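You operate a simulated robot arm through the tools that you are given. There is no shell and no other tool. Be economical: measure what you need, move in short steps, check, and stop when the job is done.

You are at the controls of a simulated two-armed robot. One attempt, no reset.

TASK
Give the green foot of the black square leg about a half turn.
Fine: seat the leg in the steel square socket first, then turn the foot, then put the leg back where it stood. Set down upright: black square leg.

The check looks at the end state, three seconds after you hand in, the way a careful person would. Anything else that was tipped, shoved, dropped, spilled or broken makes it a failure.

THE ROBOT
Two 7-joint arms with three-finger grippers on one trunk, on a base that drives. Base frame: it is fixed to the floor where the robot stands at the start and does not move with it; the origin is under the middle of the robot, x ahead of it, y to its left, z up. Units: mm, rad, N and s.
The left shoulder is at the start at [70, 146, 1188], the right one opposite. With the tool pointing down near the work surface each hand reaches from about 260 to 680 mm from the robot's upright axis, wherever it stands, measured 20 degrees to its own side. Places, roughly: brown stubby plug (4x4x7 cm) [800, 300, 900]; green round foot [600, 0, 900]; square socket [600, 300, 800]; yellow tall lever [800, 300, 900]. Payload 2.2 kg a hand.
Tool frame (each hand has its own): the origin (TCP) lies between the finger pads and is the grasp point; the fingertips stand 28 mm ahead of it; z points along the fingers, y is the line along which they close. Largest opening 102 mm; the body of the gripper starts 71 mm behind the TCP.
Orientation is that of the tool frame in the base frame, as a unit quaternion [w, x, y, z]. With the fingers straight down and closing along the base's y, the tool's x points along the base's -x, its y along +y and its z along -z.

THE INTERFACE
- The arms move only by the tool apply_moves. It takes "left_steps", "right_steps" or both (then of equal length, played together; a hand with none holds still); each is one flat list of numbers, 7 for each row, row after row: the shift along the tool's x, y, z in mm, then the turn, a rotation vector about the tool's x, y, z in rad, then the gripper command, from -1 (shut) to 1 (fully open), values between in proportion. In form: [tx, ty, tz, rx, ry, rz, jaw, tx, ty, tz, rx, ry, rz, jaw, ...]. A call has 1 to 12 rows; each row is the pose to reach, as a shift and turn from the pose commanded when the call began, along the tool's axes at that moment. A row lasts 0.2 s, in which the tool goes at most 50 mm and 0.15 rad; a call with a longer step from one row to the next is refused whole, and so is a gripper value outside its range. A pose out of reach is approached as far as the arm can. The call stops where the force on the tool passes 90 N (or 10 N more than at its start, if that is more) or the arm is blocked; 0.2 s more then pass. Each finger halts on what it meets, pressing with about 29 N; the grip force reading is that of the motor and also rises with nothing between the fingers. The clock runs only during rows and for 0.2 s after the last one: add rows that repeat a pose to give the fingers time. It gives the time, the measured TCP pose, the force on the tool (base axes), the opening and the grip force at its end, in the units of the frame above (readings bear some noise), with the torque about the TCP (base axes, N m) and any sound that the robot's microphone picked up.
- Cameras (640 x 400 px; columns grow to the right, rows downward): "scene" is now at [139.3, 4.5, 1433.6]; the picture's right is [-0.01, -1.00, 0.00], its down [-0.55, 0.00, -0.83] and it looks along [0.83, -0.00, -0.55] (base axes); focal length 256 px, centre (320, 200). "left" rides on the left gripper at [72, 38, -86] in its tool frame; the picture's right is [-0.47, 0.89, 0.00], its down [-0.60, -0.32, -0.73] and it looks along [-0.65, -0.34, 0.68] (tool axes); focal length 256 px, centre (320, 200). "right" rides on the right gripper at [69, 44, -86] in its tool frame; the picture's right is [-0.53, 0.85, 0.00], its down [-0.58, -0.36, -0.73] and it looks along [-0.62, -0.39, 0.68] (tool axes); focal length 256 px, centre (320, 200). There is no depth. A picture from a camera that has moved, and an enlarged one, comes with that camera's place and axes in the base frame and with its lens. The place of the scene camera against the robot may be out by one fixed shift of up to 18 mm in any direction.
- capture(camera): a new picture of that camera. It takes no simulated time.
- slide_trunk(by): slides the trunk up (or, below 0, down) by that many mm; the arms and the scene camera ride with it, the base frame stays. It gives what a move gives, with no picture.
- roll_base(legs): drives the robot by 1 to 6 legs, each [ahead, left, turn to the left] in mm, mm and rad, along the robot's own axes; the way and the turn of a leg run together, so that a leg with both is an arc; at most 1500 mm and 3.142 rad a leg. The arms and the cameras ride along, it lands a little off, and it stops where it bumps. It gives what a move gives.
- aim_head(pan, tilt): turns the head with the scene camera to pan (to the left, within 1.501 rad either way) and tilt (down, from -0.506 to 1.204), counted from straight ahead of the robot. It gives what a move gives.
- inspect(camera, box): a new picture of the part [left, top, right, bottom] of that camera's present view, enlarged. It takes no simulated time.
- hand_in(): hands the job in; it is judged then, once.

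Go step by step. Nothing tells you exact positions but the pictures and the camera data: compare them with the known pose of the tool, close in by small moves and look again before you grip or let go. The budget is 120 turns and 92 pictures, counting those below and the enlarged ones. Unless the task says otherwise, let go and move clear before handing in, and close with one line.

The tools are called after "Emit:" by a JSON object that holds its "api" and its "payload". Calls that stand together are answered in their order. apply_moves: Moves the arms, as the interface text tells. Its arguments: {"type":"object","properties":{"left_steps":{"type":"array"},"right_steps":{"type":"array"}},"required":[]} The other tools are called the same way: slide_trunk (by) slides the trunk up or down; roll_base (legs) drives the base; aim_head (pan, tilt) turns the head that bears the scene camera; capture (camera) takes a picture; inspect (camera, box) takes an enlarged picture of a part of a camera's view; hand_in () hands the job in.

At the start:

```text
time_s: 0.0
left_ee_pos: [516.1, 217.2, 1163.7]
left_orientation: [0.0, -0.002, 1.0, 0.0]
left_contact_force: [-0.9, 0.9, -0.1]
left_torque: [0.01, 0.0, 0.02]
left_gripper_width: 101.8
left_grasp_force: 0.1
right_ee_pos: [498.7, -133.5, 1224.6]
right_orientation: [0.0, 0.0, 1.0, 0.0]
right_contact_force: [0.7, 0.3, -0.6]
right_torque: [0.0, -0.01, -0.02]
right_gripper_width: 102.3
right_grasp_force: 0.1
trunk travel left (down, up): [-725.0, 215.0]
robot x, y, heading: [-1.9, -2.5, -0.002]
head pan, tilt: [-0.005, 0.583]
```

scene: 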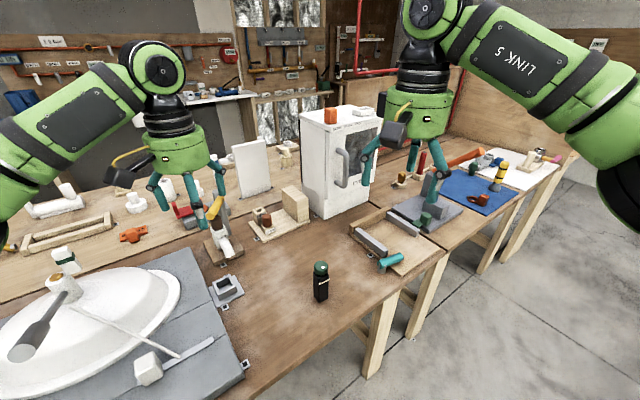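
right: 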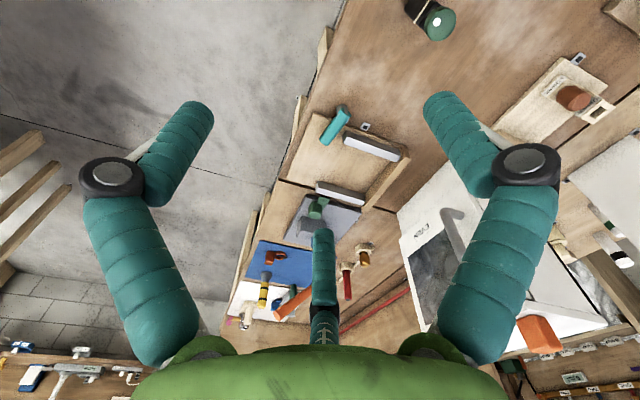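
left: 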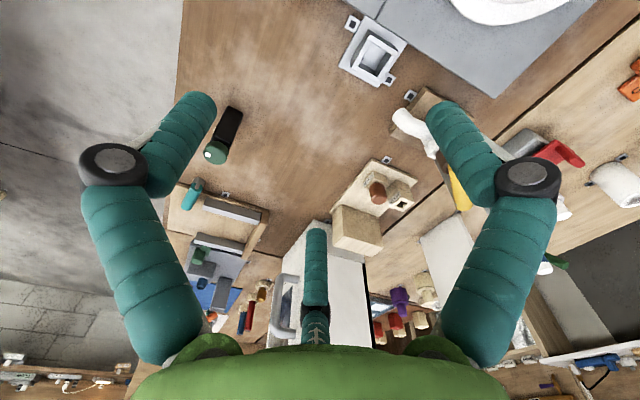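

The black leg with its green foot stands near the table's front edge, and the steel square socket is to its left. I'll look closer at both.

Emit:
{"api": "inspect", "payload": {"camera": "scene", "box": [280, 240, 360, 310]}}

Emit:
{"api": "inspect", "payload": {"camera": "scene", "box": [180, 250, 280, 320]}}

Emit:
{"api": "inspect", "payload": {"camera": "left", "box": [180, 10, 440, 180]}}

```text
5.71 times, centred on (320, 275) of scene
camera zoom: at [139.3, 4.5, 1433.6], right [-0.01, -1.0, 0.0], down [-0.55, 0.0, -0.83], along [0.83, 0.0, -0.55], focal length 1464 px, centre (320, -229)
```

zoom: 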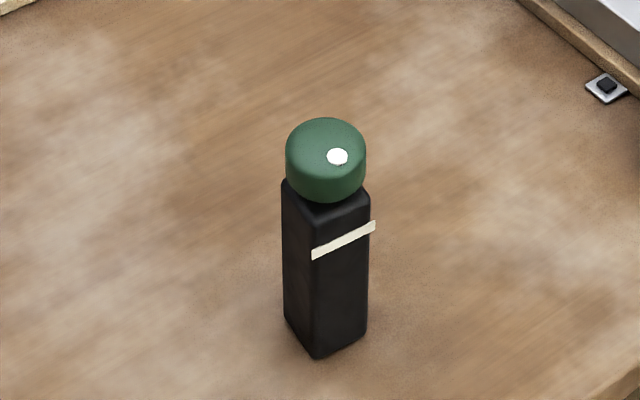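

```text
5.71 times, centred on (230, 285) of scene
camera zoom: at [139.3, 4.5, 1433.6], right [-0.01, -1.0, 0.0], down [-0.55, 0.0, -0.83], along [0.83, 0.0, -0.55], focal length 1464 px, centre (834, -286)
```

zoom: 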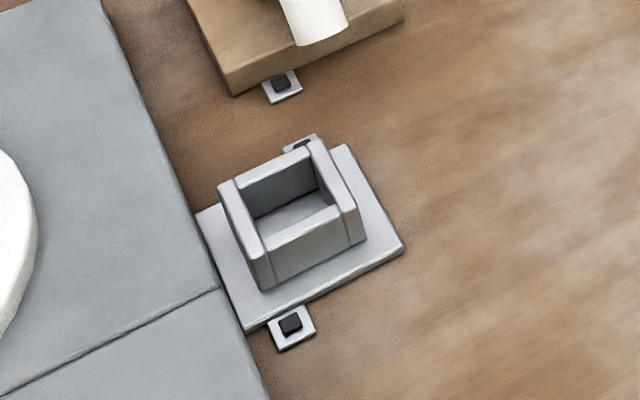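

```text
2.35 times, centred on (310, 95) of left
camera zoom: at [444.6, 255.6, 1250.0], right [0.46, 0.89, 0.0], down [0.6, -0.32, 0.73], along [0.65, -0.34, -0.68], focal length 602 px, centre (344, 447)
```

zoom: 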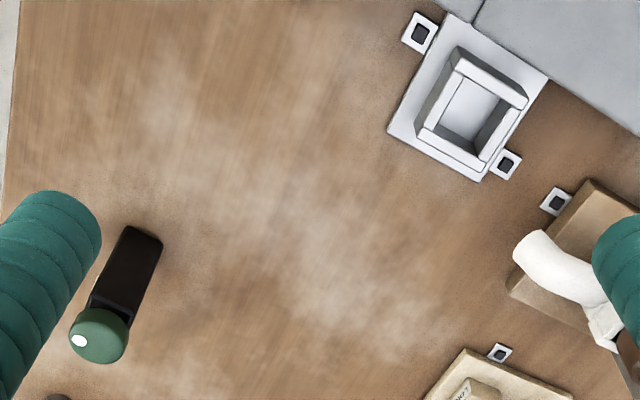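

The foot is near (585, 0, 925) and the socket near (608, 268). I'll swing the right hand clear and bring the left hand above the leg for a closer look.

Emit:
{"api": "apply_moves", "payload": {"left_steps": [0, 0, 0, 0, 0, 0, 1, -14, -43, 12, 0, 0, 0, 1, -28, -86, 24, 0, 0, 0, 1, -42, -129, 36, 0, 0, 0, 1, -42, -160, 48, 0, 0, 0, 1, -42, -160, 60, 0, 0, 0, 1], "right_steps": [0, -40, 0, 0, 0, 0, 1, 0, -80, 0, 0, 0, 0, 1, 0, -120, 0, 0, 0, 0, 1, 0, -160, 0, 0, 0, 0, 1, 0, -180, 0, 0, 0, 0, 1, 0, -180, 0, 0, 0, 0, 1]}}

Emit:
{"api": "capture", "payload": {"camera": "left"}}

Emit:
{"api": "capture", "payload": {"camera": "scene"}}

```text
time_s: 1.4
left_ee_pos: [557.5, 58.1, 1103.6]
left_orientation: [0.0, -0.001, 1.0, -0.001]
left_contact_force: [0.5, 0.0, -0.3]
left_torque: [-0.01, -0.04, 0.03]
left_gripper_width: 101.7
left_grasp_force: 0.0
right_ee_pos: [499.3, -314.4, 1225.7]
right_orientation: [0.001, 0.0, 1.0, -0.001]
right_contact_force: [0.1, 0.2, 0.7]
right_torque: [-0.01, 0.0, 0.01]
right_gripper_width: 101.9
right_grasp_force: 0.0
trunk travel left (down, up): [-725.0, 215.0]
robot x, y, heading: [-1.0, 1.8, -0.003]
head pan, tilt: [-0.005, 0.583]
```

```text
85 pictures are left
camera left: at [486.5, 98.0, 1189.5], right [0.46, 0.89, 0.0], down [0.61, -0.31, 0.73], along [0.65, -0.34, -0.68], focal length 256 px, centre (320, 200)
```

left: 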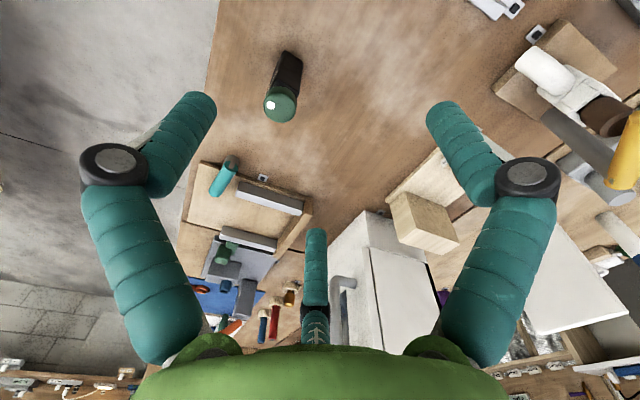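

```text
84 pictures are left
camera scene: at [139.8, 6.3, 1433.6], right [-0.01, -1.0, 0.0], down [-0.55, 0.0, -0.83], along [0.83, -0.01, -0.55], focal length 256 px, centre (320, 200)
```

scene: 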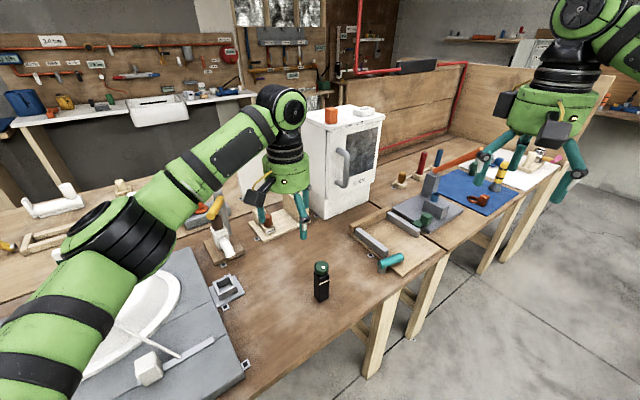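

The leg is now well within the left camera's view. I'll enlarge it to get its position and yaw.

Emit:
{"api": "inspect", "payload": {"camera": "left", "box": [240, 30, 340, 140]}}

Emit:
{"api": "inspect", "payload": {"camera": "scene", "box": [290, 250, 350, 310]}}

```text
3.64 times, centred on (290, 85) of left
camera zoom: at [486.5, 98.0, 1189.5], right [0.46, 0.89, 0.0], down [0.61, -0.31, 0.73], along [0.65, -0.34, -0.68], focal length 931 px, centre (429, 618)
```

zoom: 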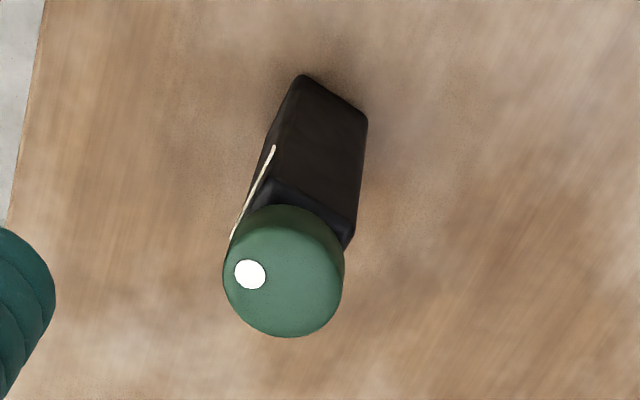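

```text
6.67 times, centred on (320, 280) of scene
camera zoom: at [139.8, 6.3, 1433.6], right [-0.01, -1.0, 0.0], down [-0.55, 0.0, -0.83], along [0.83, -0.01, -0.55], focal length 1708 px, centre (320, -333)
```

zoom: 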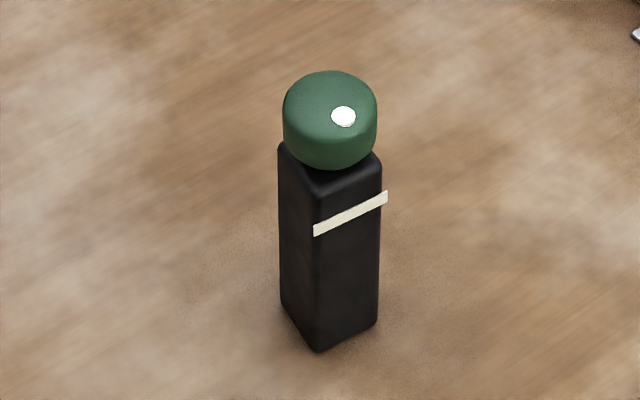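

The foot top is at about (586, -4, 924) and the table at about z 805. The leg's sides are yawed about 27° and the socket about 35°. I'll go above the leg, turned to match it.

Emit:
{"api": "apply_moves", "payload": {"left_steps": [-8, -16, 25, 0, 0, -0.12, 1, -16, -32, 50, 0, 0, -0.24, 1, -24, -48, 75, 0, 0, -0.36, 1, -29, -63, 100, 0, 0, -0.476, 1, -29, -63, 103, 0, 0, -0.476, 1]}}

Emit:
{"api": "capture", "payload": {"camera": "left"}}

Emit:
{"api": "inspect", "payload": {"camera": "scene", "box": [240, 180, 400, 310]}}

```text
time_s: 2.6
left_ee_pos: [588.1, -4.0, 1001.4]
left_orientation: [0.0, -0.237, 0.972, 0.0]
left_contact_force: [0.0, 1.3, 0.4]
left_torque: [0.0, 0.0, -0.02]
left_gripper_width: 101.9
left_grasp_force: 0.1
right_ee_pos: [497.8, -314.6, 1225.6]
right_orientation: [-0.001, -0.001, 1.0, 0.0]
right_contact_force: [-1.1, 0.2, 0.1]
right_torque: [0.0, -0.03, 0.01]
right_gripper_width: 102.2
right_grasp_force: 0.2
trunk travel left (down, up): [-725.0, 215.0]
robot x, y, heading: [-3.1, -0.1, -0.003]
head pan, tilt: [-0.005, 0.583]
```

```text
81 pictures are left
camera left: at [507.2, -3.4, 1087.7], right [0.0, 1.0, 0.0], down [0.68, 0.0, 0.73], along [0.73, 0.0, -0.68], focal length 256 px, centre (320, 200)
```

left: 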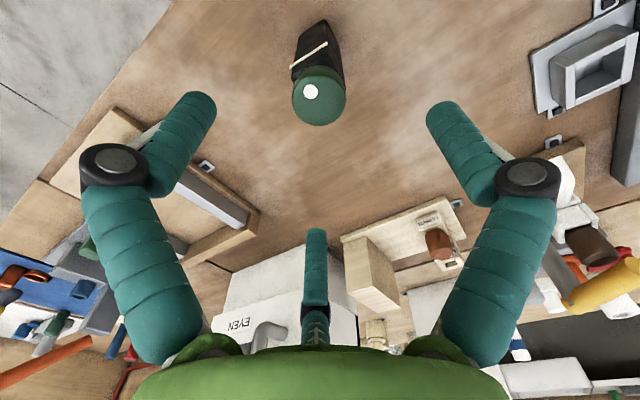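

```text
3.08 times, centred on (320, 245) of scene
camera zoom: at [139.2, 5.2, 1433.6], right [-0.01, -1.0, 0.0], down [-0.55, 0.0, -0.83], along [0.83, 0.0, -0.55], focal length 788 px, centre (320, 62)
```

zoom: 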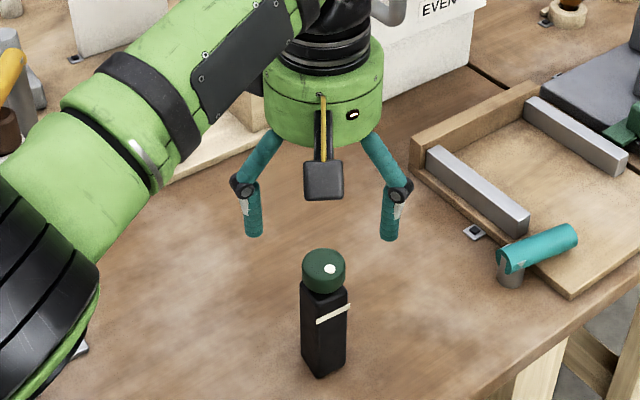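

The hand is over the leg, and I'll check centring and yaw in an enlarged view before lowering.

Emit:
{"api": "inspect", "payload": {"camera": "left", "box": [270, 10, 370, 135]}}

Emit:
{"api": "inspect", "payload": {"camera": "left", "box": [500, 0, 640, 140]}}

```text
3.20 times, centred on (320, 72) of left
camera zoom: at [507.2, -3.4, 1087.7], right [0.0, 1.0, 0.0], down [0.68, 0.0, 0.73], along [0.73, 0.0, -0.68], focal length 819 px, centre (320, 608)
```

zoom: 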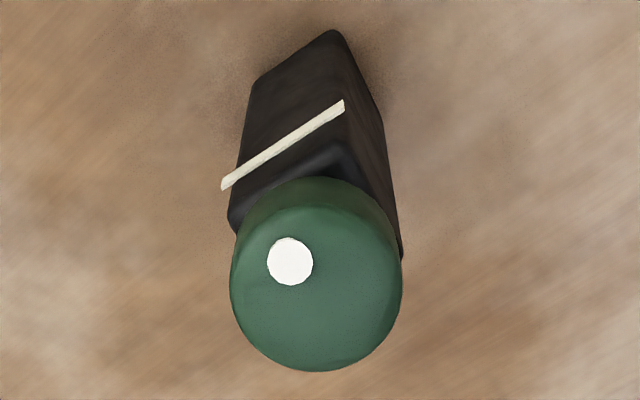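

```text
2.86 times, centred on (570, 70) of left
camera zoom: at [507.2, -3.4, 1087.7], right [0.0, 1.0, 0.0], down [0.68, 0.0, 0.73], along [0.73, 0.0, -0.68], focal length 731 px, centre (-394, 571)
```

zoom: 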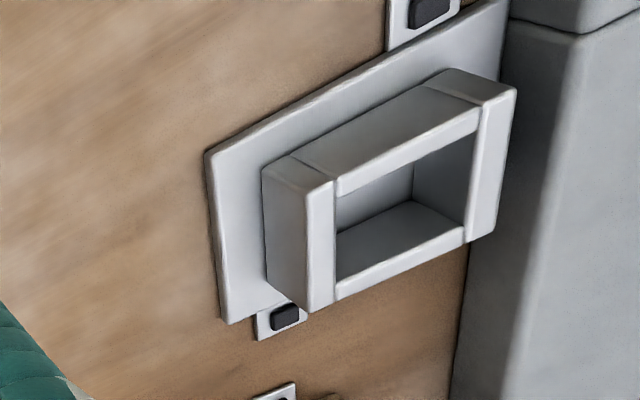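

Centre is confirmed at about (585.5, -4). I'll lower to a TCP height of about 868, straddling the foot with open fingers.

Emit:
{"api": "apply_moves", "payload": {"left_steps": [1, 0.5, 30, 0, 0, -0.01, 1, 1, 0.5, 60, 0, 0, -0.02, 1, 1, 0.5, 90, 0, 0, -0.02, 1, 1, 0.5, 115, 0, 0, -0.02, 1, 1, 0.5, 133, 0, 0, -0.02, 1, 1, 0.5, 133, 0, 0, -0.02, 1]}}

Emit:
{"api": "capture", "payload": {"camera": "left"}}

Emit:
{"api": "inspect", "payload": {"camera": "scene", "box": [260, 220, 380, 310]}}

```text
time_s: 4.0
left_ee_pos: [585.7, -5.9, 868.9]
left_orientation: [-0.001, -0.247, 0.969, 0.0]
left_contact_force: [0.7, -0.2, 0.0]
left_torque: [-0.03, 0.0, 0.02]
left_gripper_width: 101.9
left_grasp_force: 0.1
right_ee_pos: [498.2, -315.2, 1223.5]
right_orientation: [0.0, 0.0, 1.0, 0.0]
right_contact_force: [0.3, 0.3, 0.2]
right_torque: [0.01, -0.01, -0.01]
right_gripper_width: 101.8
right_grasp_force: 0.1
trunk travel left (down, up): [-725.0, 215.0]
robot x, y, heading: [3.6, 2.9, 0.0]
head pan, tilt: [-0.005, 0.583]
```

```text
77 pictures are left
camera left: at [505.6, -5.8, 954.7], right [-0.01, 1.0, 0.0], down [0.68, 0.01, 0.73], along [0.73, 0.01, -0.68], focal length 256 px, centre (320, 200)
```

left: 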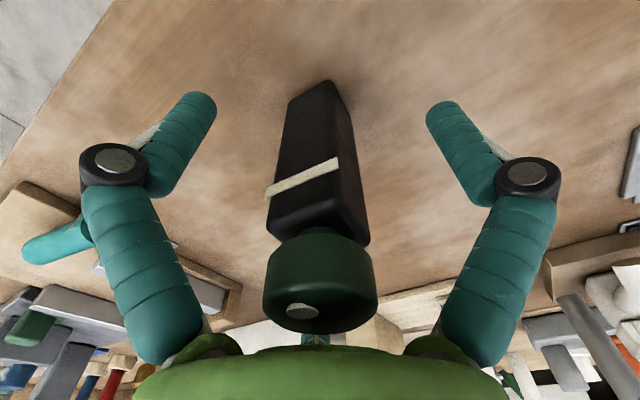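

```text
4.44 times, centred on (320, 265) of scene
camera zoom: at [139.2, 4.5, 1433.6], right [-0.01, -1.0, 0.0], down [-0.55, 0.0, -0.83], along [0.83, 0.0, -0.55], focal length 1139 px, centre (320, -89)
```

zoom: 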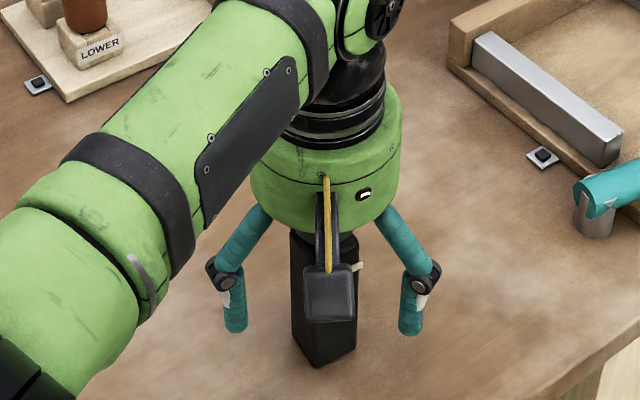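

The leg is centred between the fingers. I'll close gently.

Emit:
{"api": "apply_moves", "payload": {"left_steps": [0, 0, 0, 0, 0, 0, 0.4, 0, 0, 0, 0, 0, 0, 0, 0, 0, 0, 0, 0, 0, -0.25, 0, 0, 0, 0, 0, 0, -0.35, 0, 0, 0, 0, 0, 0, -0.42, 0, 0, 0, 0, 0, 0, -0.6, 0, 0, 0, 0, 0, 0, -1, 0, 0, 0, 0, 0, 0, -1, 0, 0, 0, 0, 0, 0, -1]}}

Emit:
{"api": "capture", "payload": {"camera": "left"}}

```text
time_s: 6.0
left_ee_pos: [587.1, -5.4, 869.0]
left_orientation: [0.0, -0.246, 0.969, 0.0]
left_contact_force: [0.4, -1.1, 0.3]
left_torque: [-0.02, 0.0, -0.01]
left_gripper_width: 38.0
left_grasp_force: 28.7
right_ee_pos: [498.1, -315.2, 1225.6]
right_orientation: [0.0, 0.0, 1.0, 0.0]
right_contact_force: [-0.3, 0.9, 0.0]
right_torque: [-0.01, 0.0, 0.01]
right_gripper_width: 101.9
right_grasp_force: 0.0
trunk travel left (down, up): [-725.0, 215.0]
robot x, y, heading: [1.7, -4.7, -0.002]
head pan, tilt: [-0.005, 0.583]
```

```text
75 pictures are left
camera left: at [505.8, -5.9, 955.1], right [-0.01, 1.0, 0.0], down [0.68, 0.01, 0.73], along [0.73, 0.01, -0.68], focal length 256 px, centre (320, 200)
```

left: 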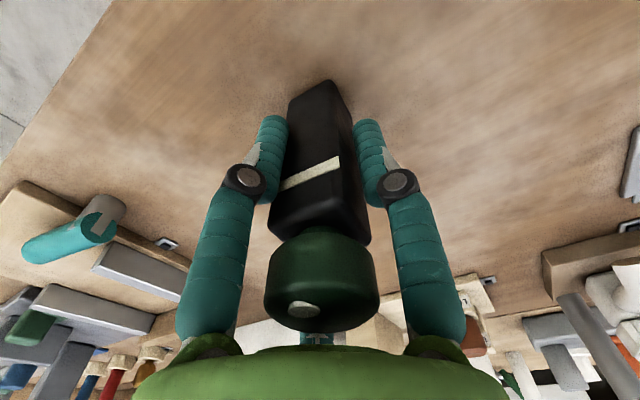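

The fingers stopped at 38 mm, wider than I estimated for the leg (about 30). I need to see whether they meet the leg or the foot.

Emit:
{"api": "inspect", "payload": {"camera": "left", "box": [220, 70, 420, 340]}}

Emit:
{"api": "inspect", "payload": {"camera": "scene", "box": [280, 230, 360, 310]}}

```text
1.48 times, centred on (320, 205) of left
camera zoom: at [505.8, -5.9, 955.1], right [-0.01, 1.0, 0.0], down [0.68, 0.01, 0.73], along [0.73, 0.01, -0.68], focal length 379 px, centre (320, 193)
```

zoom: 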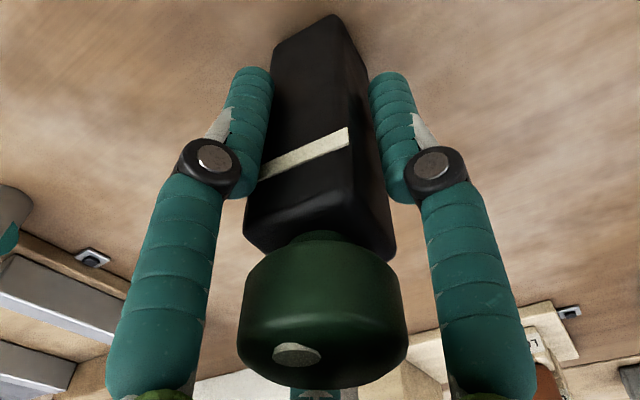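

```text
5.00 times, centred on (320, 270) of scene
camera zoom: at [139.3, 4.3, 1433.6], right [-0.01, -1.0, 0.0], down [-0.55, 0.0, -0.83], along [0.83, 0.0, -0.55], focal length 1281 px, centre (320, -150)
```

zoom: 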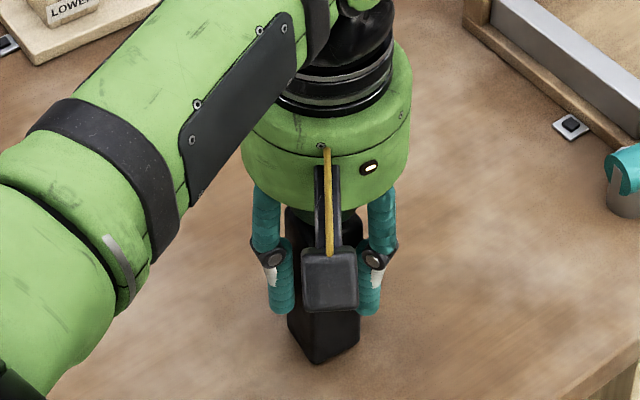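

It's unclear, but the grip force is solid and the foot looks clear. I'll lift a little and check that the leg comes along upright.

Emit:
{"api": "apply_moves", "payload": {"left_steps": [0, 0, -4, 0, 0, 0, -1, 0, 0, -8, 0, 0, 0, -1, 0, 0, -12, 0, 0, 0, -1, 0, 0, -12, 0, 0, 0, -1]}}

Emit:
{"api": "capture", "payload": {"camera": "left"}}

Emit:
{"api": "inspect", "payload": {"camera": "scene", "box": [280, 230, 360, 310]}}

```text
time_s: 7.0
left_ee_pos: [586.3, -5.8, 879.5]
left_orientation: [0.0, -0.246, 0.969, 0.0]
left_contact_force: [-0.2, 0.7, -1.6]
left_torque: [0.01, -0.01, -0.03]
left_gripper_width: 37.6
left_grasp_force: 28.9
right_ee_pos: [498.9, -314.6, 1224.4]
right_orientation: [0.0, 0.001, 1.0, 0.0]
right_contact_force: [-0.4, 0.4, 0.5]
right_torque: [0.01, -0.01, 0.0]
right_gripper_width: 102.1
right_grasp_force: 0.2
trunk travel left (down, up): [-725.0, 215.0]
robot x, y, heading: [0.7, 0.3, 0.0]
head pan, tilt: [-0.005, 0.583]
```

```text
72 pictures are left
camera left: at [505.7, -6.9, 965.2], right [-0.01, 1.0, 0.0], down [0.68, 0.01, 0.73], along [0.73, 0.01, -0.68], focal length 256 px, centre (320, 200)
```

left: 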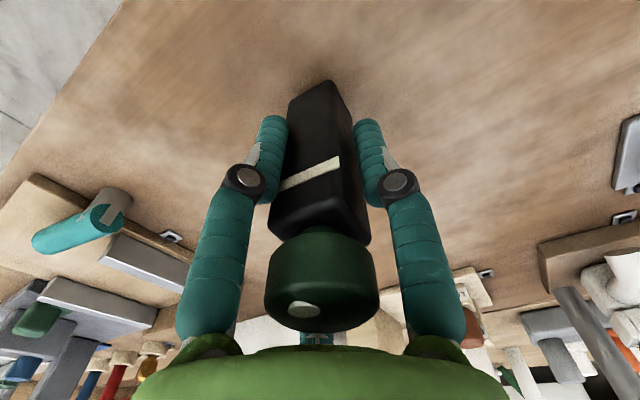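

```text
5.00 times, centred on (320, 270) of scene
camera zoom: at [139.7, 4.5, 1433.6], right [-0.01, -1.0, 0.0], down [-0.55, 0.0, -0.83], along [0.83, 0.0, -0.55], focal length 1281 px, centre (320, -150)
```

zoom: 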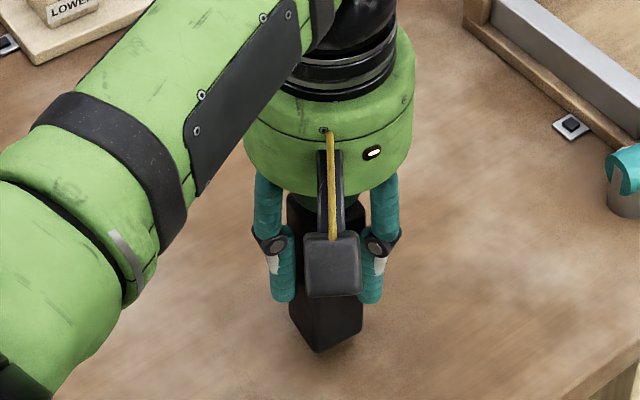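

The leg is lifted and hanging upright. I'll measure its yaw in the hand precisely.

Emit:
{"api": "inspect", "payload": {"camera": "left", "box": [265, 70, 375, 250]}}

```text
2.22 times, centred on (320, 160) of left
camera zoom: at [505.7, -6.9, 965.2], right [-0.01, 1.0, 0.0], down [0.68, 0.01, 0.73], along [0.73, 0.01, -0.68], focal length 569 px, centre (320, 289)
```

zoom: 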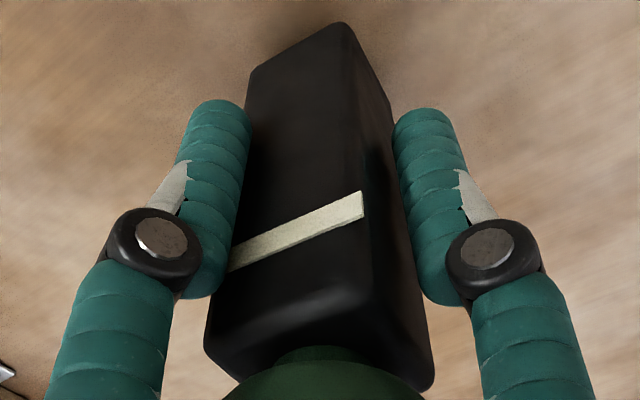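

The leg sits square in the hand, with the leg and hand both at about 29° yaw. I'll lift and carry it toward the socket, stopping short to measure the socket.

Emit:
{"api": "apply_moves", "payload": {"left_steps": [0, 0, -35, 0, 0, 0, -1, 0, 0, -70, 0, 0, 0, -1, -18, 32, -70, 0, 0, 0, -1, -37, 65, -70, 0, 0, 0, -1, -55, 97, -70, 0, 0, 0, -1, -74, 129, -70, 0, 0, 0, -1, -92, 161.6, -70, 0, 0, 0, -1, -92, 161.6, -70, 0, 0, 0, -1]}}

Emit:
{"api": "capture", "payload": {"camera": "left"}}

Emit:
{"api": "inspect", "payload": {"camera": "scene", "box": [170, 200, 310, 320]}}

```text
time_s: 8.8
left_ee_pos: [590.8, 179.0, 948.2]
left_orientation: [-0.001, -0.247, 0.969, 0.0]
left_contact_force: [-0.5, -0.4, -2.4]
left_torque: [0.03, -0.01, 0.01]
left_gripper_width: 37.4
left_grasp_force: 28.8
right_ee_pos: [499.1, -315.5, 1224.8]
right_orientation: [0.001, 0.001, 1.0, 0.0]
right_contact_force: [-0.3, -0.4, 0.4]
right_torque: [0.02, 0.03, 0.02]
right_gripper_width: 102.1
right_grasp_force: 0.1
trunk travel left (down, up): [-725.0, 215.0]
robot x, y, heading: [-2.7, 0.7, -0.002]
head pan, tilt: [-0.005, 0.583]
```

```text
69 pictures are left
camera left: at [509.3, 179.1, 1033.9], right [-0.01, 1.0, 0.0], down [0.68, 0.01, 0.73], along [0.73, 0.01, -0.68], focal length 256 px, centre (320, 200)
```

left: 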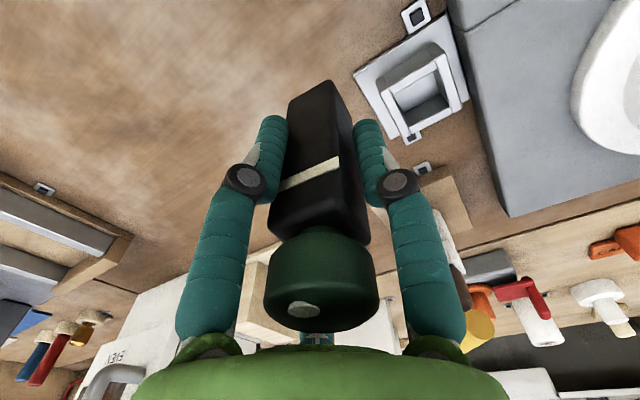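

```text
3.33 times, centred on (240, 260) of scene
camera zoom: at [139.6, 3.7, 1433.6], right [-0.01, -1.0, 0.0], down [-0.55, 0.0, -0.83], along [0.83, 0.0, -0.55], focal length 854 px, centre (587, 0)
```

zoom: 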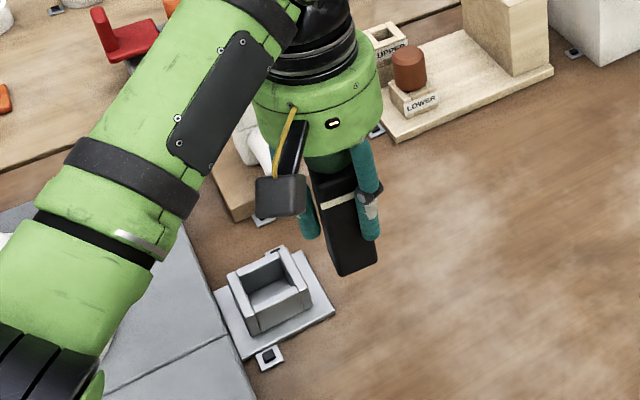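

Good view of the socket. I'll enlarge it to measure its opening.

Emit:
{"api": "inspect", "payload": {"camera": "left", "box": [345, 30, 475, 150]}}

```text
3.33 times, centred on (410, 90) of left
camera zoom: at [509.3, 179.1, 1033.9], right [-0.01, 1.0, 0.0], down [0.68, 0.01, 0.73], along [0.73, 0.01, -0.68], focal length 853 px, centre (20, 567)
```

zoom: 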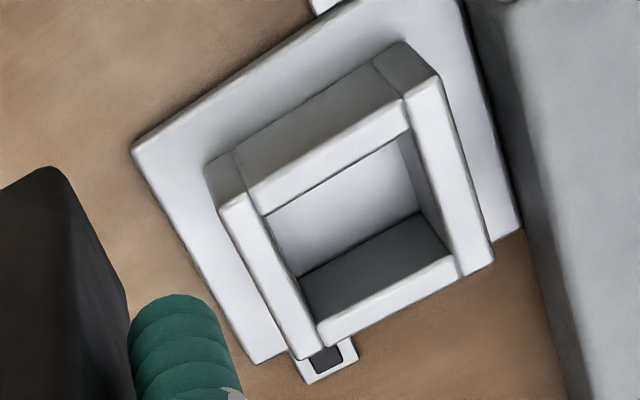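

The socket opening is about 34 mm, with its centre near (604.5, 263), yaw about 34.6° and rim z about 835. I'll bring the leg over it, turned to match, still above the rim.

Emit:
{"api": "apply_moves", "payload": {"left_steps": [-18, 22, 0, 0, 0, -0.03, -1, -36, 44, 0, 0, 0, -0.07, -1, -53.5, 65.2, 0, 0, 0, -0.1, -1, -53.5, 65.2, 15, 0, 0, -0.1, -1, -53.5, 65.2, 28, 0, 0, -0.1, -1, -53.5, 65.2, 28, 0, 0, -0.1, -1]}}

Emit:
{"api": "capture", "payload": {"camera": "left"}}

Emit:
{"api": "inspect", "payload": {"camera": "scene", "box": [170, 220, 290, 320]}}

```text
time_s: 10.2
left_ee_pos: [607.1, 265.7, 919.3]
left_orientation: [0.0, -0.294, 0.956, -0.001]
left_contact_force: [0.4, -0.4, -1.3]
left_torque: [-0.02, 0.01, -0.01]
left_gripper_width: 37.6
left_grasp_force: 28.5
right_ee_pos: [498.8, -313.6, 1223.9]
right_orientation: [-0.001, 0.0, 1.0, 0.0]
right_contact_force: [-0.1, -0.9, 0.6]
right_torque: [0.03, -0.04, 0.05]
right_gripper_width: 102.0
right_grasp_force: 0.0
trunk travel left (down, up): [-725.0, 215.0]
robot x, y, heading: [2.6, -3.0, 0.002]
head pan, tilt: [-0.005, 0.583]
```

```text
66 pictures are left
camera left: at [526.7, 256.3, 1006.4], right [-0.11, 0.99, 0.0], down [0.68, 0.08, 0.73], along [0.73, 0.08, -0.68], focal length 256 px, centre (320, 200)
```

left: 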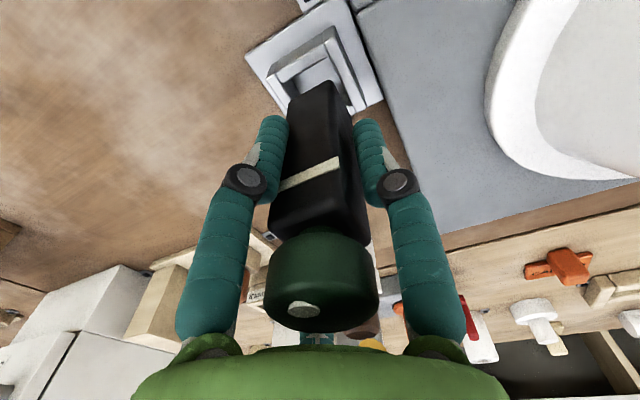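

```text
4.00 times, centred on (230, 270) of scene
camera zoom: at [139.5, 4.9, 1433.6], right [-0.01, -1.0, 0.0], down [-0.55, 0.0, -0.83], along [0.83, 0.0, -0.55], focal length 1025 px, centre (680, -80)
```

zoom: 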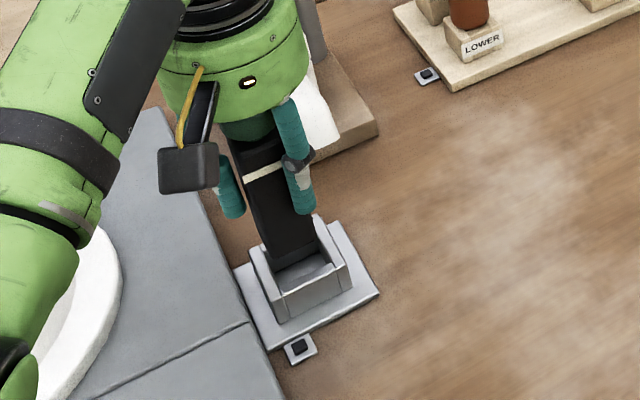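

The leg is over the socket. I'll enlarge to check alignment and the clearance to the neighbouring white-handled block.

Emit:
{"api": "inspect", "payload": {"camera": "left", "box": [235, 0, 415, 130]}}

Emit:
{"api": "inspect", "payload": {"camera": "scene", "box": [205, 245, 265, 305]}}

Emit:
{"api": "capture", "payload": {"camera": "scene"}}

```text
3.08 times, centred on (325, 65) of left
camera zoom: at [526.7, 256.3, 1006.4], right [-0.11, 0.99, 0.0], down [0.68, 0.08, 0.73], along [0.73, 0.08, -0.68], focal length 788 px, centre (305, 615)
```

zoom: 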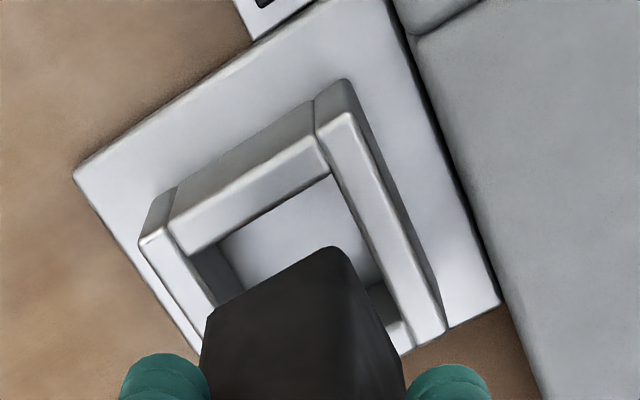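

```text
6.67 times, centred on (235, 275) of scene
camera zoom: at [139.5, 4.9, 1433.6], right [-0.01, -1.0, 0.0], down [-0.55, 0.0, -0.83], along [0.83, 0.0, -0.55], focal length 1708 px, centre (887, -300)
```

zoom: 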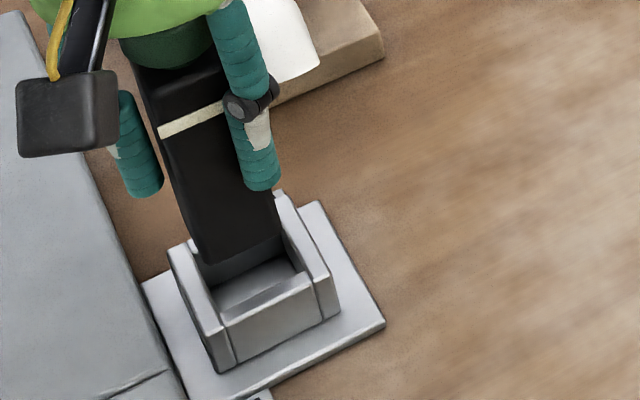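

```text
62 pictures are left
camera scene: at [139.5, 4.9, 1433.6], right [-0.01, -1.0, 0.0], down [-0.55, 0.0, -0.83], along [0.83, 0.0, -0.55], focal length 256 px, centre (320, 200)
```

scene: 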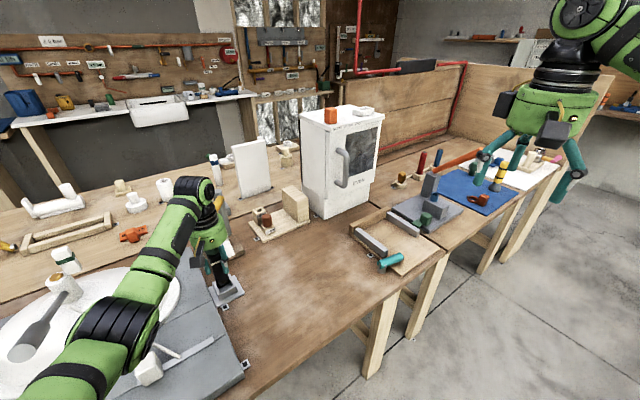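

The leg is about 2–3 mm too far out along x relative to the socket centre (604, 263). I'll correct that and lower to just above the rim.

Emit:
{"api": "apply_moves", "payload": {"left_steps": [3, -0.3, 0, 0, 0, -0.012, -1, 3, -0.3, 7, 0, 0, -0.012, -1, 3, -0.3, 14, 0, 0, -0.012, -1, 3, -0.3, 14, 0, 0, -0.012, -1]}}

Emit:
{"api": "inspect", "payload": {"camera": "left", "box": [235, 0, 415, 130]}}

Emit:
{"api": "inspect", "payload": {"camera": "scene", "box": [205, 245, 265, 305]}}

```text
time_s: 11.2
left_ee_pos: [604.7, 261.1, 906.9]
left_orientation: [0.0, -0.3, 0.954, 0.001]
left_contact_force: [0.7, 0.6, -2.9]
left_torque: [0.01, 0.01, -0.01]
left_gripper_width: 37.6
left_grasp_force: 28.7
right_ee_pos: [499.1, -314.7, 1224.7]
right_orientation: [0.0, 0.0, 1.0, -0.001]
right_contact_force: [-0.1, 0.3, 0.0]
right_torque: [0.02, -0.03, -0.04]
right_gripper_width: 101.9
right_grasp_force: 0.1
trunk travel left (down, up): [-725.0, 215.0]
robot x, y, heading: [-1.7, -0.7, 0.002]
head pan, tilt: [-0.005, 0.583]
```

```text
3.08 times, centred on (325, 65) of left
camera zoom: at [523.4, 251.3, 993.1], right [-0.13, 0.99, 0.0], down [0.68, 0.09, 0.73], along [0.73, 0.09, -0.68], focal length 788 px, centre (305, 615)
```

zoom: 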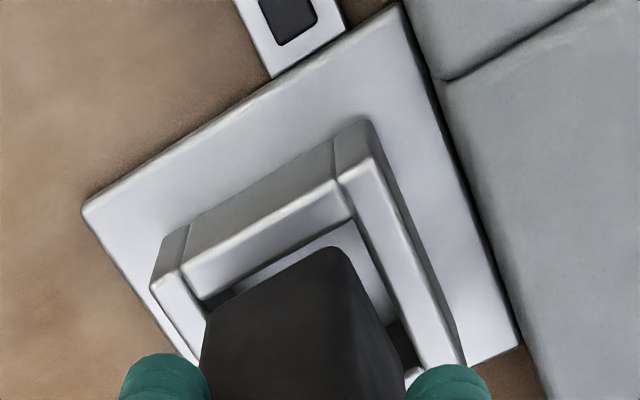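

```text
6.67 times, centred on (235, 275) of scene
camera zoom: at [139.6, 4.7, 1433.6], right [-0.01, -1.0, 0.0], down [-0.55, 0.0, -0.83], along [0.83, 0.0, -0.55], focal length 1708 px, centre (887, -300)
```

zoom: 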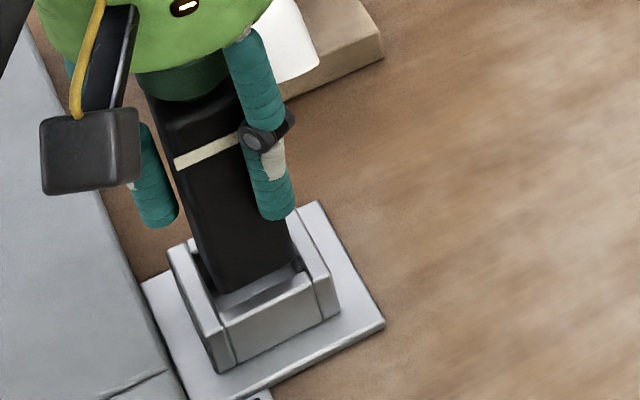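

The leg is about 2 mm short in y. I'll correct that and insert slowly while watching the force.

Emit:
{"api": "apply_moves", "payload": {"left_steps": [-1.6, 1.1, 0, 0, 0, 0, -1, -1.6, 1.1, 4, 0, 0, 0, -1, -1.6, 1.1, 8, 0, 0, 0, -1, -1.6, 1.1, 12, 0, 0, 0, -1, -1.6, 1.1, 12, 0, 0, 0, -1]}}

Emit:
{"api": "inspect", "payload": {"camera": "left", "box": [235, 0, 415, 130]}}

Emit:
{"api": "inspect", "payload": {"camera": "scene", "box": [205, 245, 265, 305]}}

```text
time_s: 12.4
left_ee_pos: [605.0, 261.2, 900.8]
left_orientation: [0.004, -0.3, 0.954, -0.001]
left_contact_force: [1.8, 1.7, 20.5]
left_torque: [0.25, 0.33, 0.01]
left_gripper_width: 37.4
left_grasp_force: 28.7
right_ee_pos: [495.5, -316.5, 1226.2]
right_orientation: [0.002, 0.0, 1.0, 0.001]
right_contact_force: [-0.5, 0.3, -0.3]
right_torque: [0.02, -0.01, 0.01]
right_gripper_width: 102.2
right_grasp_force: 0.0
trunk travel left (down, up): [-725.0, 215.0]
robot x, y, heading: [-0.9, -0.3, 0.002]
head pan, tilt: [-0.005, 0.583]
```

```text
3.08 times, centred on (325, 65) of left
camera zoom: at [522.6, 252.5, 986.1], right [-0.13, 0.99, 0.0], down [0.67, 0.09, 0.74], along [0.73, 0.09, -0.68], focal length 788 px, centre (305, 615)
```

zoom: 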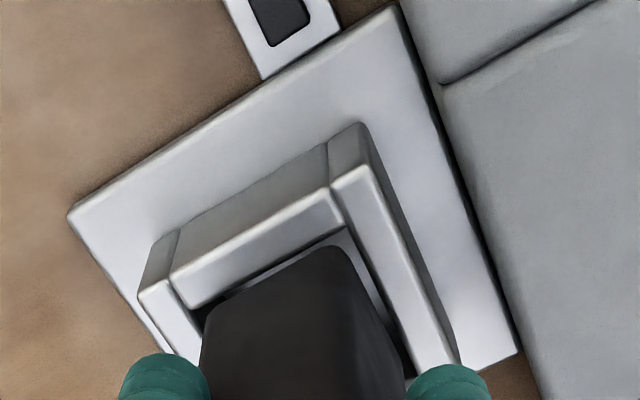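

```text
6.67 times, centred on (235, 275) of scene
camera zoom: at [136.0, 3.3, 1434.3], right [-0.01, -1.0, 0.0], down [-0.55, 0.0, -0.84], along [0.84, 0.0, -0.55], focal length 1708 px, centre (887, -300)
```

zoom: 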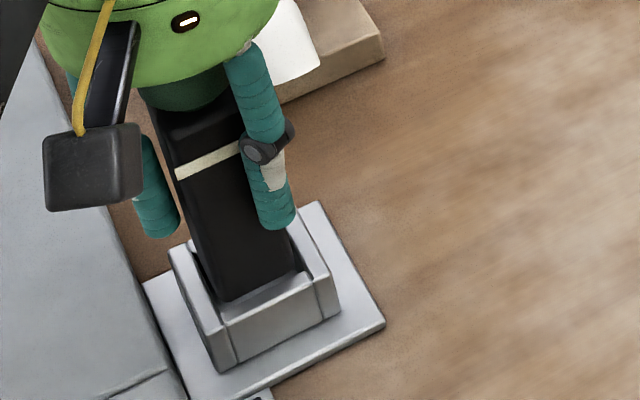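

The leg touched the rim at z ≈ 835. The force and torque place the contact near the leg's near-right corner. I'll back off slightly and re-measure the alignment.

Emit:
{"api": "apply_moves", "payload": {"left_steps": [0, 0, -4, 0, 0, 0, -1, 0, 0, -9, 0, 0, 0, -1, 0, 0, -9, 0, 0, 0, -1]}}

Emit:
{"api": "inspect", "payload": {"camera": "left", "box": [255, 20, 405, 140]}}

```text
time_s: 13.2
left_ee_pos: [603.0, 262.3, 903.9]
left_orientation: [-0.002, -0.3, 0.954, 0.0]
left_contact_force: [0.0, -0.3, -2.1]
left_torque: [-0.02, 0.0, 0.0]
left_gripper_width: 37.8
left_grasp_force: 29.2
right_ee_pos: [499.3, -314.3, 1225.0]
right_orientation: [-0.001, 0.0, 1.0, 0.0]
right_contact_force: [-0.6, 0.0, -0.4]
right_torque: [0.02, -0.02, 0.01]
right_gripper_width: 102.1
right_grasp_force: 0.1
trunk travel left (down, up): [-725.0, 215.0]
robot x, y, heading: [1.9, 0.4, -0.002]
head pan, tilt: [-0.005, 0.583]
```

```text
3.33 times, centred on (330, 80) of left
camera zoom: at [523.0, 252.8, 991.1], right [-0.13, 0.99, 0.0], down [0.68, 0.09, 0.73], along [0.72, 0.09, -0.68], focal length 853 px, centre (287, 600)
```

zoom: 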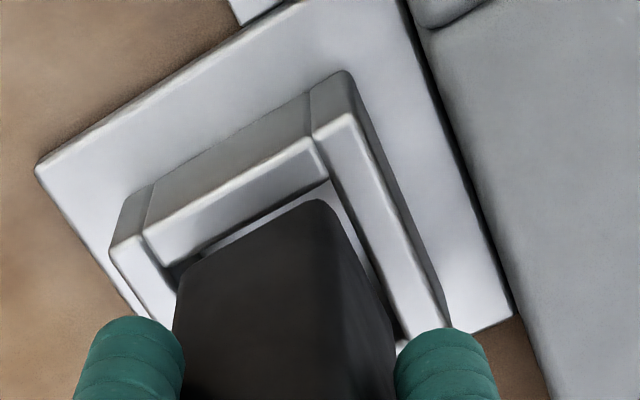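

The leg needs to move about 2.4 mm away from the near wall. I'll correct that and try again.

Emit:
{"api": "apply_moves", "payload": {"left_steps": [-2.4, -0.3, 0, 0, 0, 0, -1, -2.4, -0.3, 4, 0, 0, 0, -1, -2.4, -0.3, 8, 0, 0, 0, -1, -2.4, -0.3, 12, 0, 0, 0, -1, -2.4, -0.3, 12, 0, 0, 0, -1]}}

Emit:
{"api": "inspect", "payload": {"camera": "left", "box": [255, 20, 405, 140]}}

```text
time_s: 14.4
left_ee_pos: [606.5, 263.5, 892.0]
left_orientation: [0.001, -0.299, 0.954, 0.0]
left_contact_force: [0.0, 0.0, -1.9]
left_torque: [0.0, -0.01, 0.02]
left_gripper_width: 37.6
left_grasp_force: 28.8
right_ee_pos: [499.2, -315.0, 1225.7]
right_orientation: [0.0, 0.0, 1.0, 0.0]
right_contact_force: [-0.2, 0.7, 0.2]
right_torque: [0.04, -0.03, 0.01]
right_gripper_width: 101.7
right_grasp_force: 0.1
trunk travel left (down, up): [-725.0, 215.0]
robot x, y, heading: [2.6, 2.8, 0.0]
head pan, tilt: [-0.005, 0.583]
```

```text
3.33 times, centred on (330, 80) of left
camera zoom: at [526.5, 253.4, 978.7], right [-0.13, 0.99, 0.0], down [0.68, 0.09, 0.73], along [0.73, 0.09, -0.68], focal length 853 px, centre (287, 600)
```

zoom: 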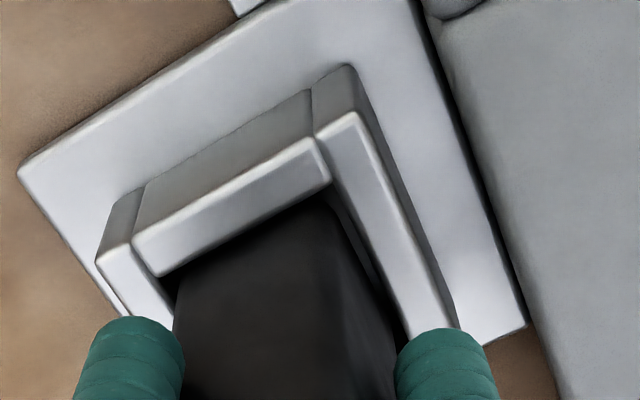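

It's entering the socket with no contact force. I'll keep lowering to the floor in small steps.

Emit:
{"api": "apply_moves", "payload": {"left_steps": [0, 0, 3, 0, 0, 0, -1, 0, 0, 6, 0, 0, 0, -1, 0, 0, 9, 0, 0, 0, -1, 0, 0, 12, 0, 0, 0, -1, 0, 0, 14, 0, 0, 0, -1, 0, 0, 14, 0, 0, 0, -1]}}

```text
time_s: 15.8
left_ee_pos: [606.9, 263.2, 879.5]
left_orientation: [0.0, -0.3, 0.954, -0.001]
left_contact_force: [-0.5, -0.6, -1.6]
left_torque: [-0.02, -0.01, -0.01]
left_gripper_width: 37.8
left_grasp_force: 29.0
right_ee_pos: [499.0, -315.3, 1225.9]
right_orientation: [0.0, 0.0, 1.0, 0.0]
right_contact_force: [-0.3, 0.3, 0.4]
right_torque: [0.01, -0.01, 0.01]
right_gripper_width: 102.0
right_grasp_force: 0.1
trunk travel left (down, up): [-725.0, 215.0]
robot x, y, heading: [-0.8, 0.4, -0.0]
head pan, tilt: [-0.005, 0.583]
```

No contact yet, with the bottom at about 814. I'll continue until the leg touches the floor.

Emit:
{"api": "apply_moves", "payload": {"left_steps": [0, 0, 2, 0, 0, 0, -1, 0, 0, 4, 0, 0, 0, -1, 0, 0, 6, 0, 0, 0, -1, 0, 0, 6, 0, 0, 0, -1]}}

Emit:
{"api": "capture", "payload": {"camera": "left"}}

Emit:
{"api": "inspect", "payload": {"camera": "scene", "box": [195, 225, 275, 305]}}

```text
time_s: 16.8
left_ee_pos: [605.3, 262.0, 873.9]
left_orientation: [0.002, -0.3, 0.954, 0.0]
left_contact_force: [-1.5, 1.5, 8.6]
left_torque: [0.25, -0.1, 0.02]
left_gripper_width: 37.7
left_grasp_force: 28.9
right_ee_pos: [497.0, -314.9, 1225.3]
right_orientation: [0.001, 0.0, 1.0, 0.0]
right_contact_force: [0.9, -0.1, 0.2]
right_torque: [-0.01, -0.01, 0.0]
right_gripper_width: 101.9
right_grasp_force: 0.0
trunk travel left (down, up): [-725.0, 215.0]
robot x, y, heading: [1.8, 2.6, -0.004]
head pan, tilt: [-0.005, 0.583]
```

```text
55 pictures are left
camera left: at [525.4, 253.4, 960.6], right [-0.13, 0.99, 0.0], down [0.67, 0.09, 0.73], along [0.73, 0.09, -0.68], focal length 256 px, centre (320, 200)
```

left: 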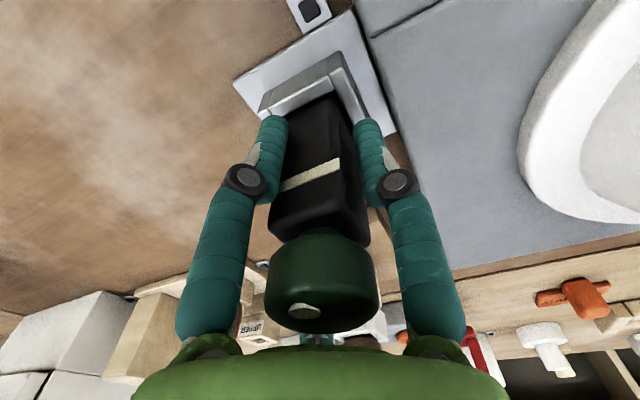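

```text
5.00 times, centred on (235, 265) of scene
camera zoom: at [137.4, 4.2, 1434.0], right [-0.01, -1.0, 0.0], down [-0.55, 0.0, -0.84], along [0.84, 0.0, -0.55], focal length 1281 px, centre (745, -125)
```

zoom: 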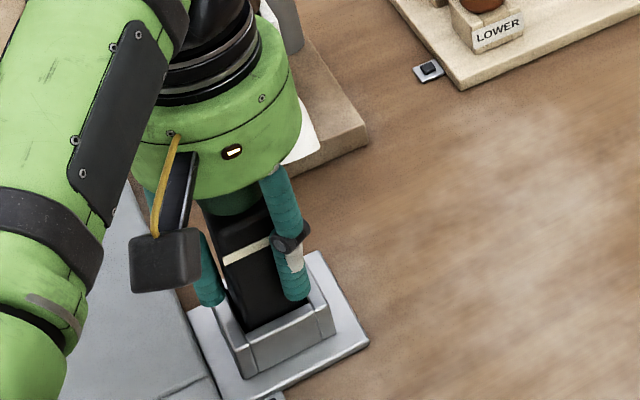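

The leg is seated, with its bottom at z ≈ 808. I'll open partway, rise above the foot and see how the leg stands.

Emit:
{"api": "apply_moves", "payload": {"left_steps": [0, 0, -1, 0, 0, 0, -0.1, 0, 0, -1, 0, 0, 0, 0.2, 0, 0, -1, 0, 0, 0, 0.3, 0, 0, -30, 0, 0, 0, 0.3, 0, 0, -65, 0, 0, 0, 0.3, 0, 0, -100, 0, 0, 0, 0.3, 0, 0, -130, 0, 0, 0, 0.3, 0, 0, -130, 0, 0, 0, 0.3]}}

Emit:
{"api": "capture", "payload": {"camera": "left"}}

Emit:
{"api": "inspect", "payload": {"camera": "left", "box": [270, 10, 370, 135]}}

Emit:
{"api": "inspect", "payload": {"camera": "scene", "box": [195, 225, 275, 305]}}

```text
time_s: 18.6
left_ee_pos: [605.9, 264.2, 1001.9]
left_orientation: [0.0, -0.301, 0.954, 0.0]
left_contact_force: [0.4, 0.0, 0.1]
left_torque: [0.01, -0.01, 0.01]
left_gripper_width: 66.5
left_grasp_force: 0.1
right_ee_pos: [499.6, -314.8, 1225.3]
right_orientation: [0.0, 0.0, 1.0, 0.0]
right_contact_force: [-0.6, 0.2, -1.3]
right_torque: [0.03, -0.02, -0.03]
right_gripper_width: 102.1
right_grasp_force: 0.0
trunk travel left (down, up): [-725.0, 215.0]
robot x, y, heading: [0.7, -0.5, 0.002]
head pan, tilt: [-0.005, 0.583]
```

```text
53 pictures are left
camera left: at [525.8, 254.7, 1088.2], right [-0.13, 0.99, 0.0], down [0.68, 0.09, 0.73], along [0.72, 0.09, -0.68], focal length 256 px, centre (320, 200)
```

left: 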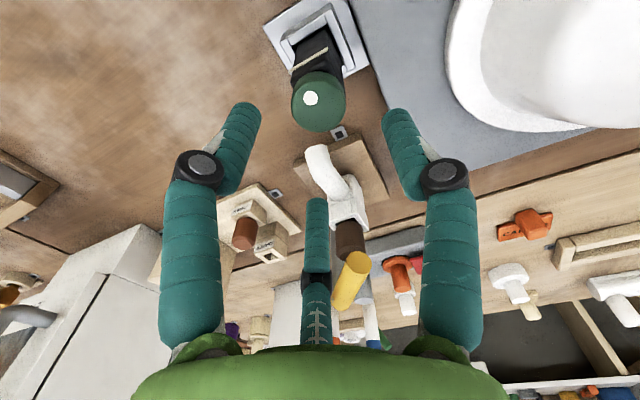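

```text
3.20 times, centred on (320, 72) of left
camera zoom: at [525.8, 254.7, 1088.2], right [-0.13, 0.99, 0.0], down [0.68, 0.09, 0.73], along [0.72, 0.09, -0.68], focal length 819 px, centre (320, 608)
```

zoom: 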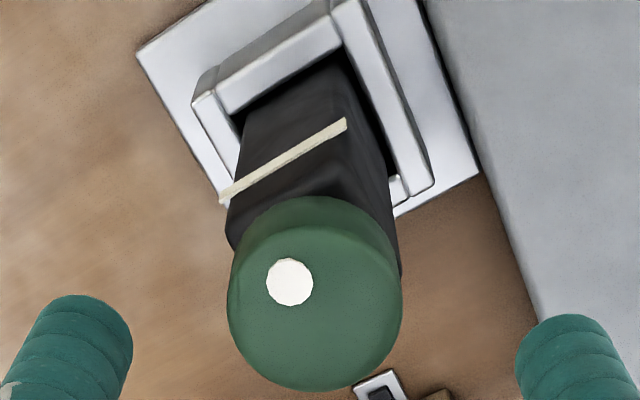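

```text
5.00 times, centred on (235, 265) of scene
camera zoom: at [139.8, 4.1, 1433.6], right [-0.01, -1.0, 0.0], down [-0.55, 0.0, -0.83], along [0.83, 0.0, -0.55], focal length 1281 px, centre (745, -125)
```

zoom: 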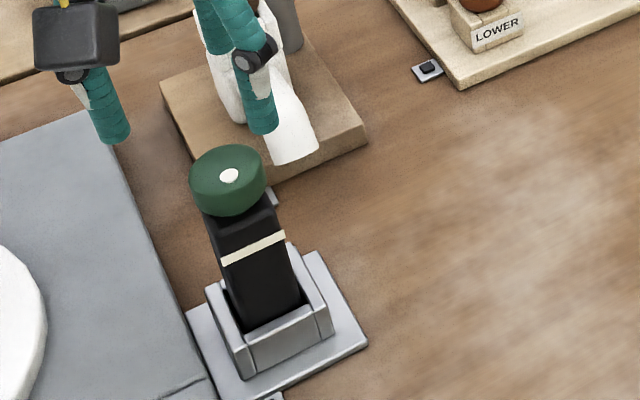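

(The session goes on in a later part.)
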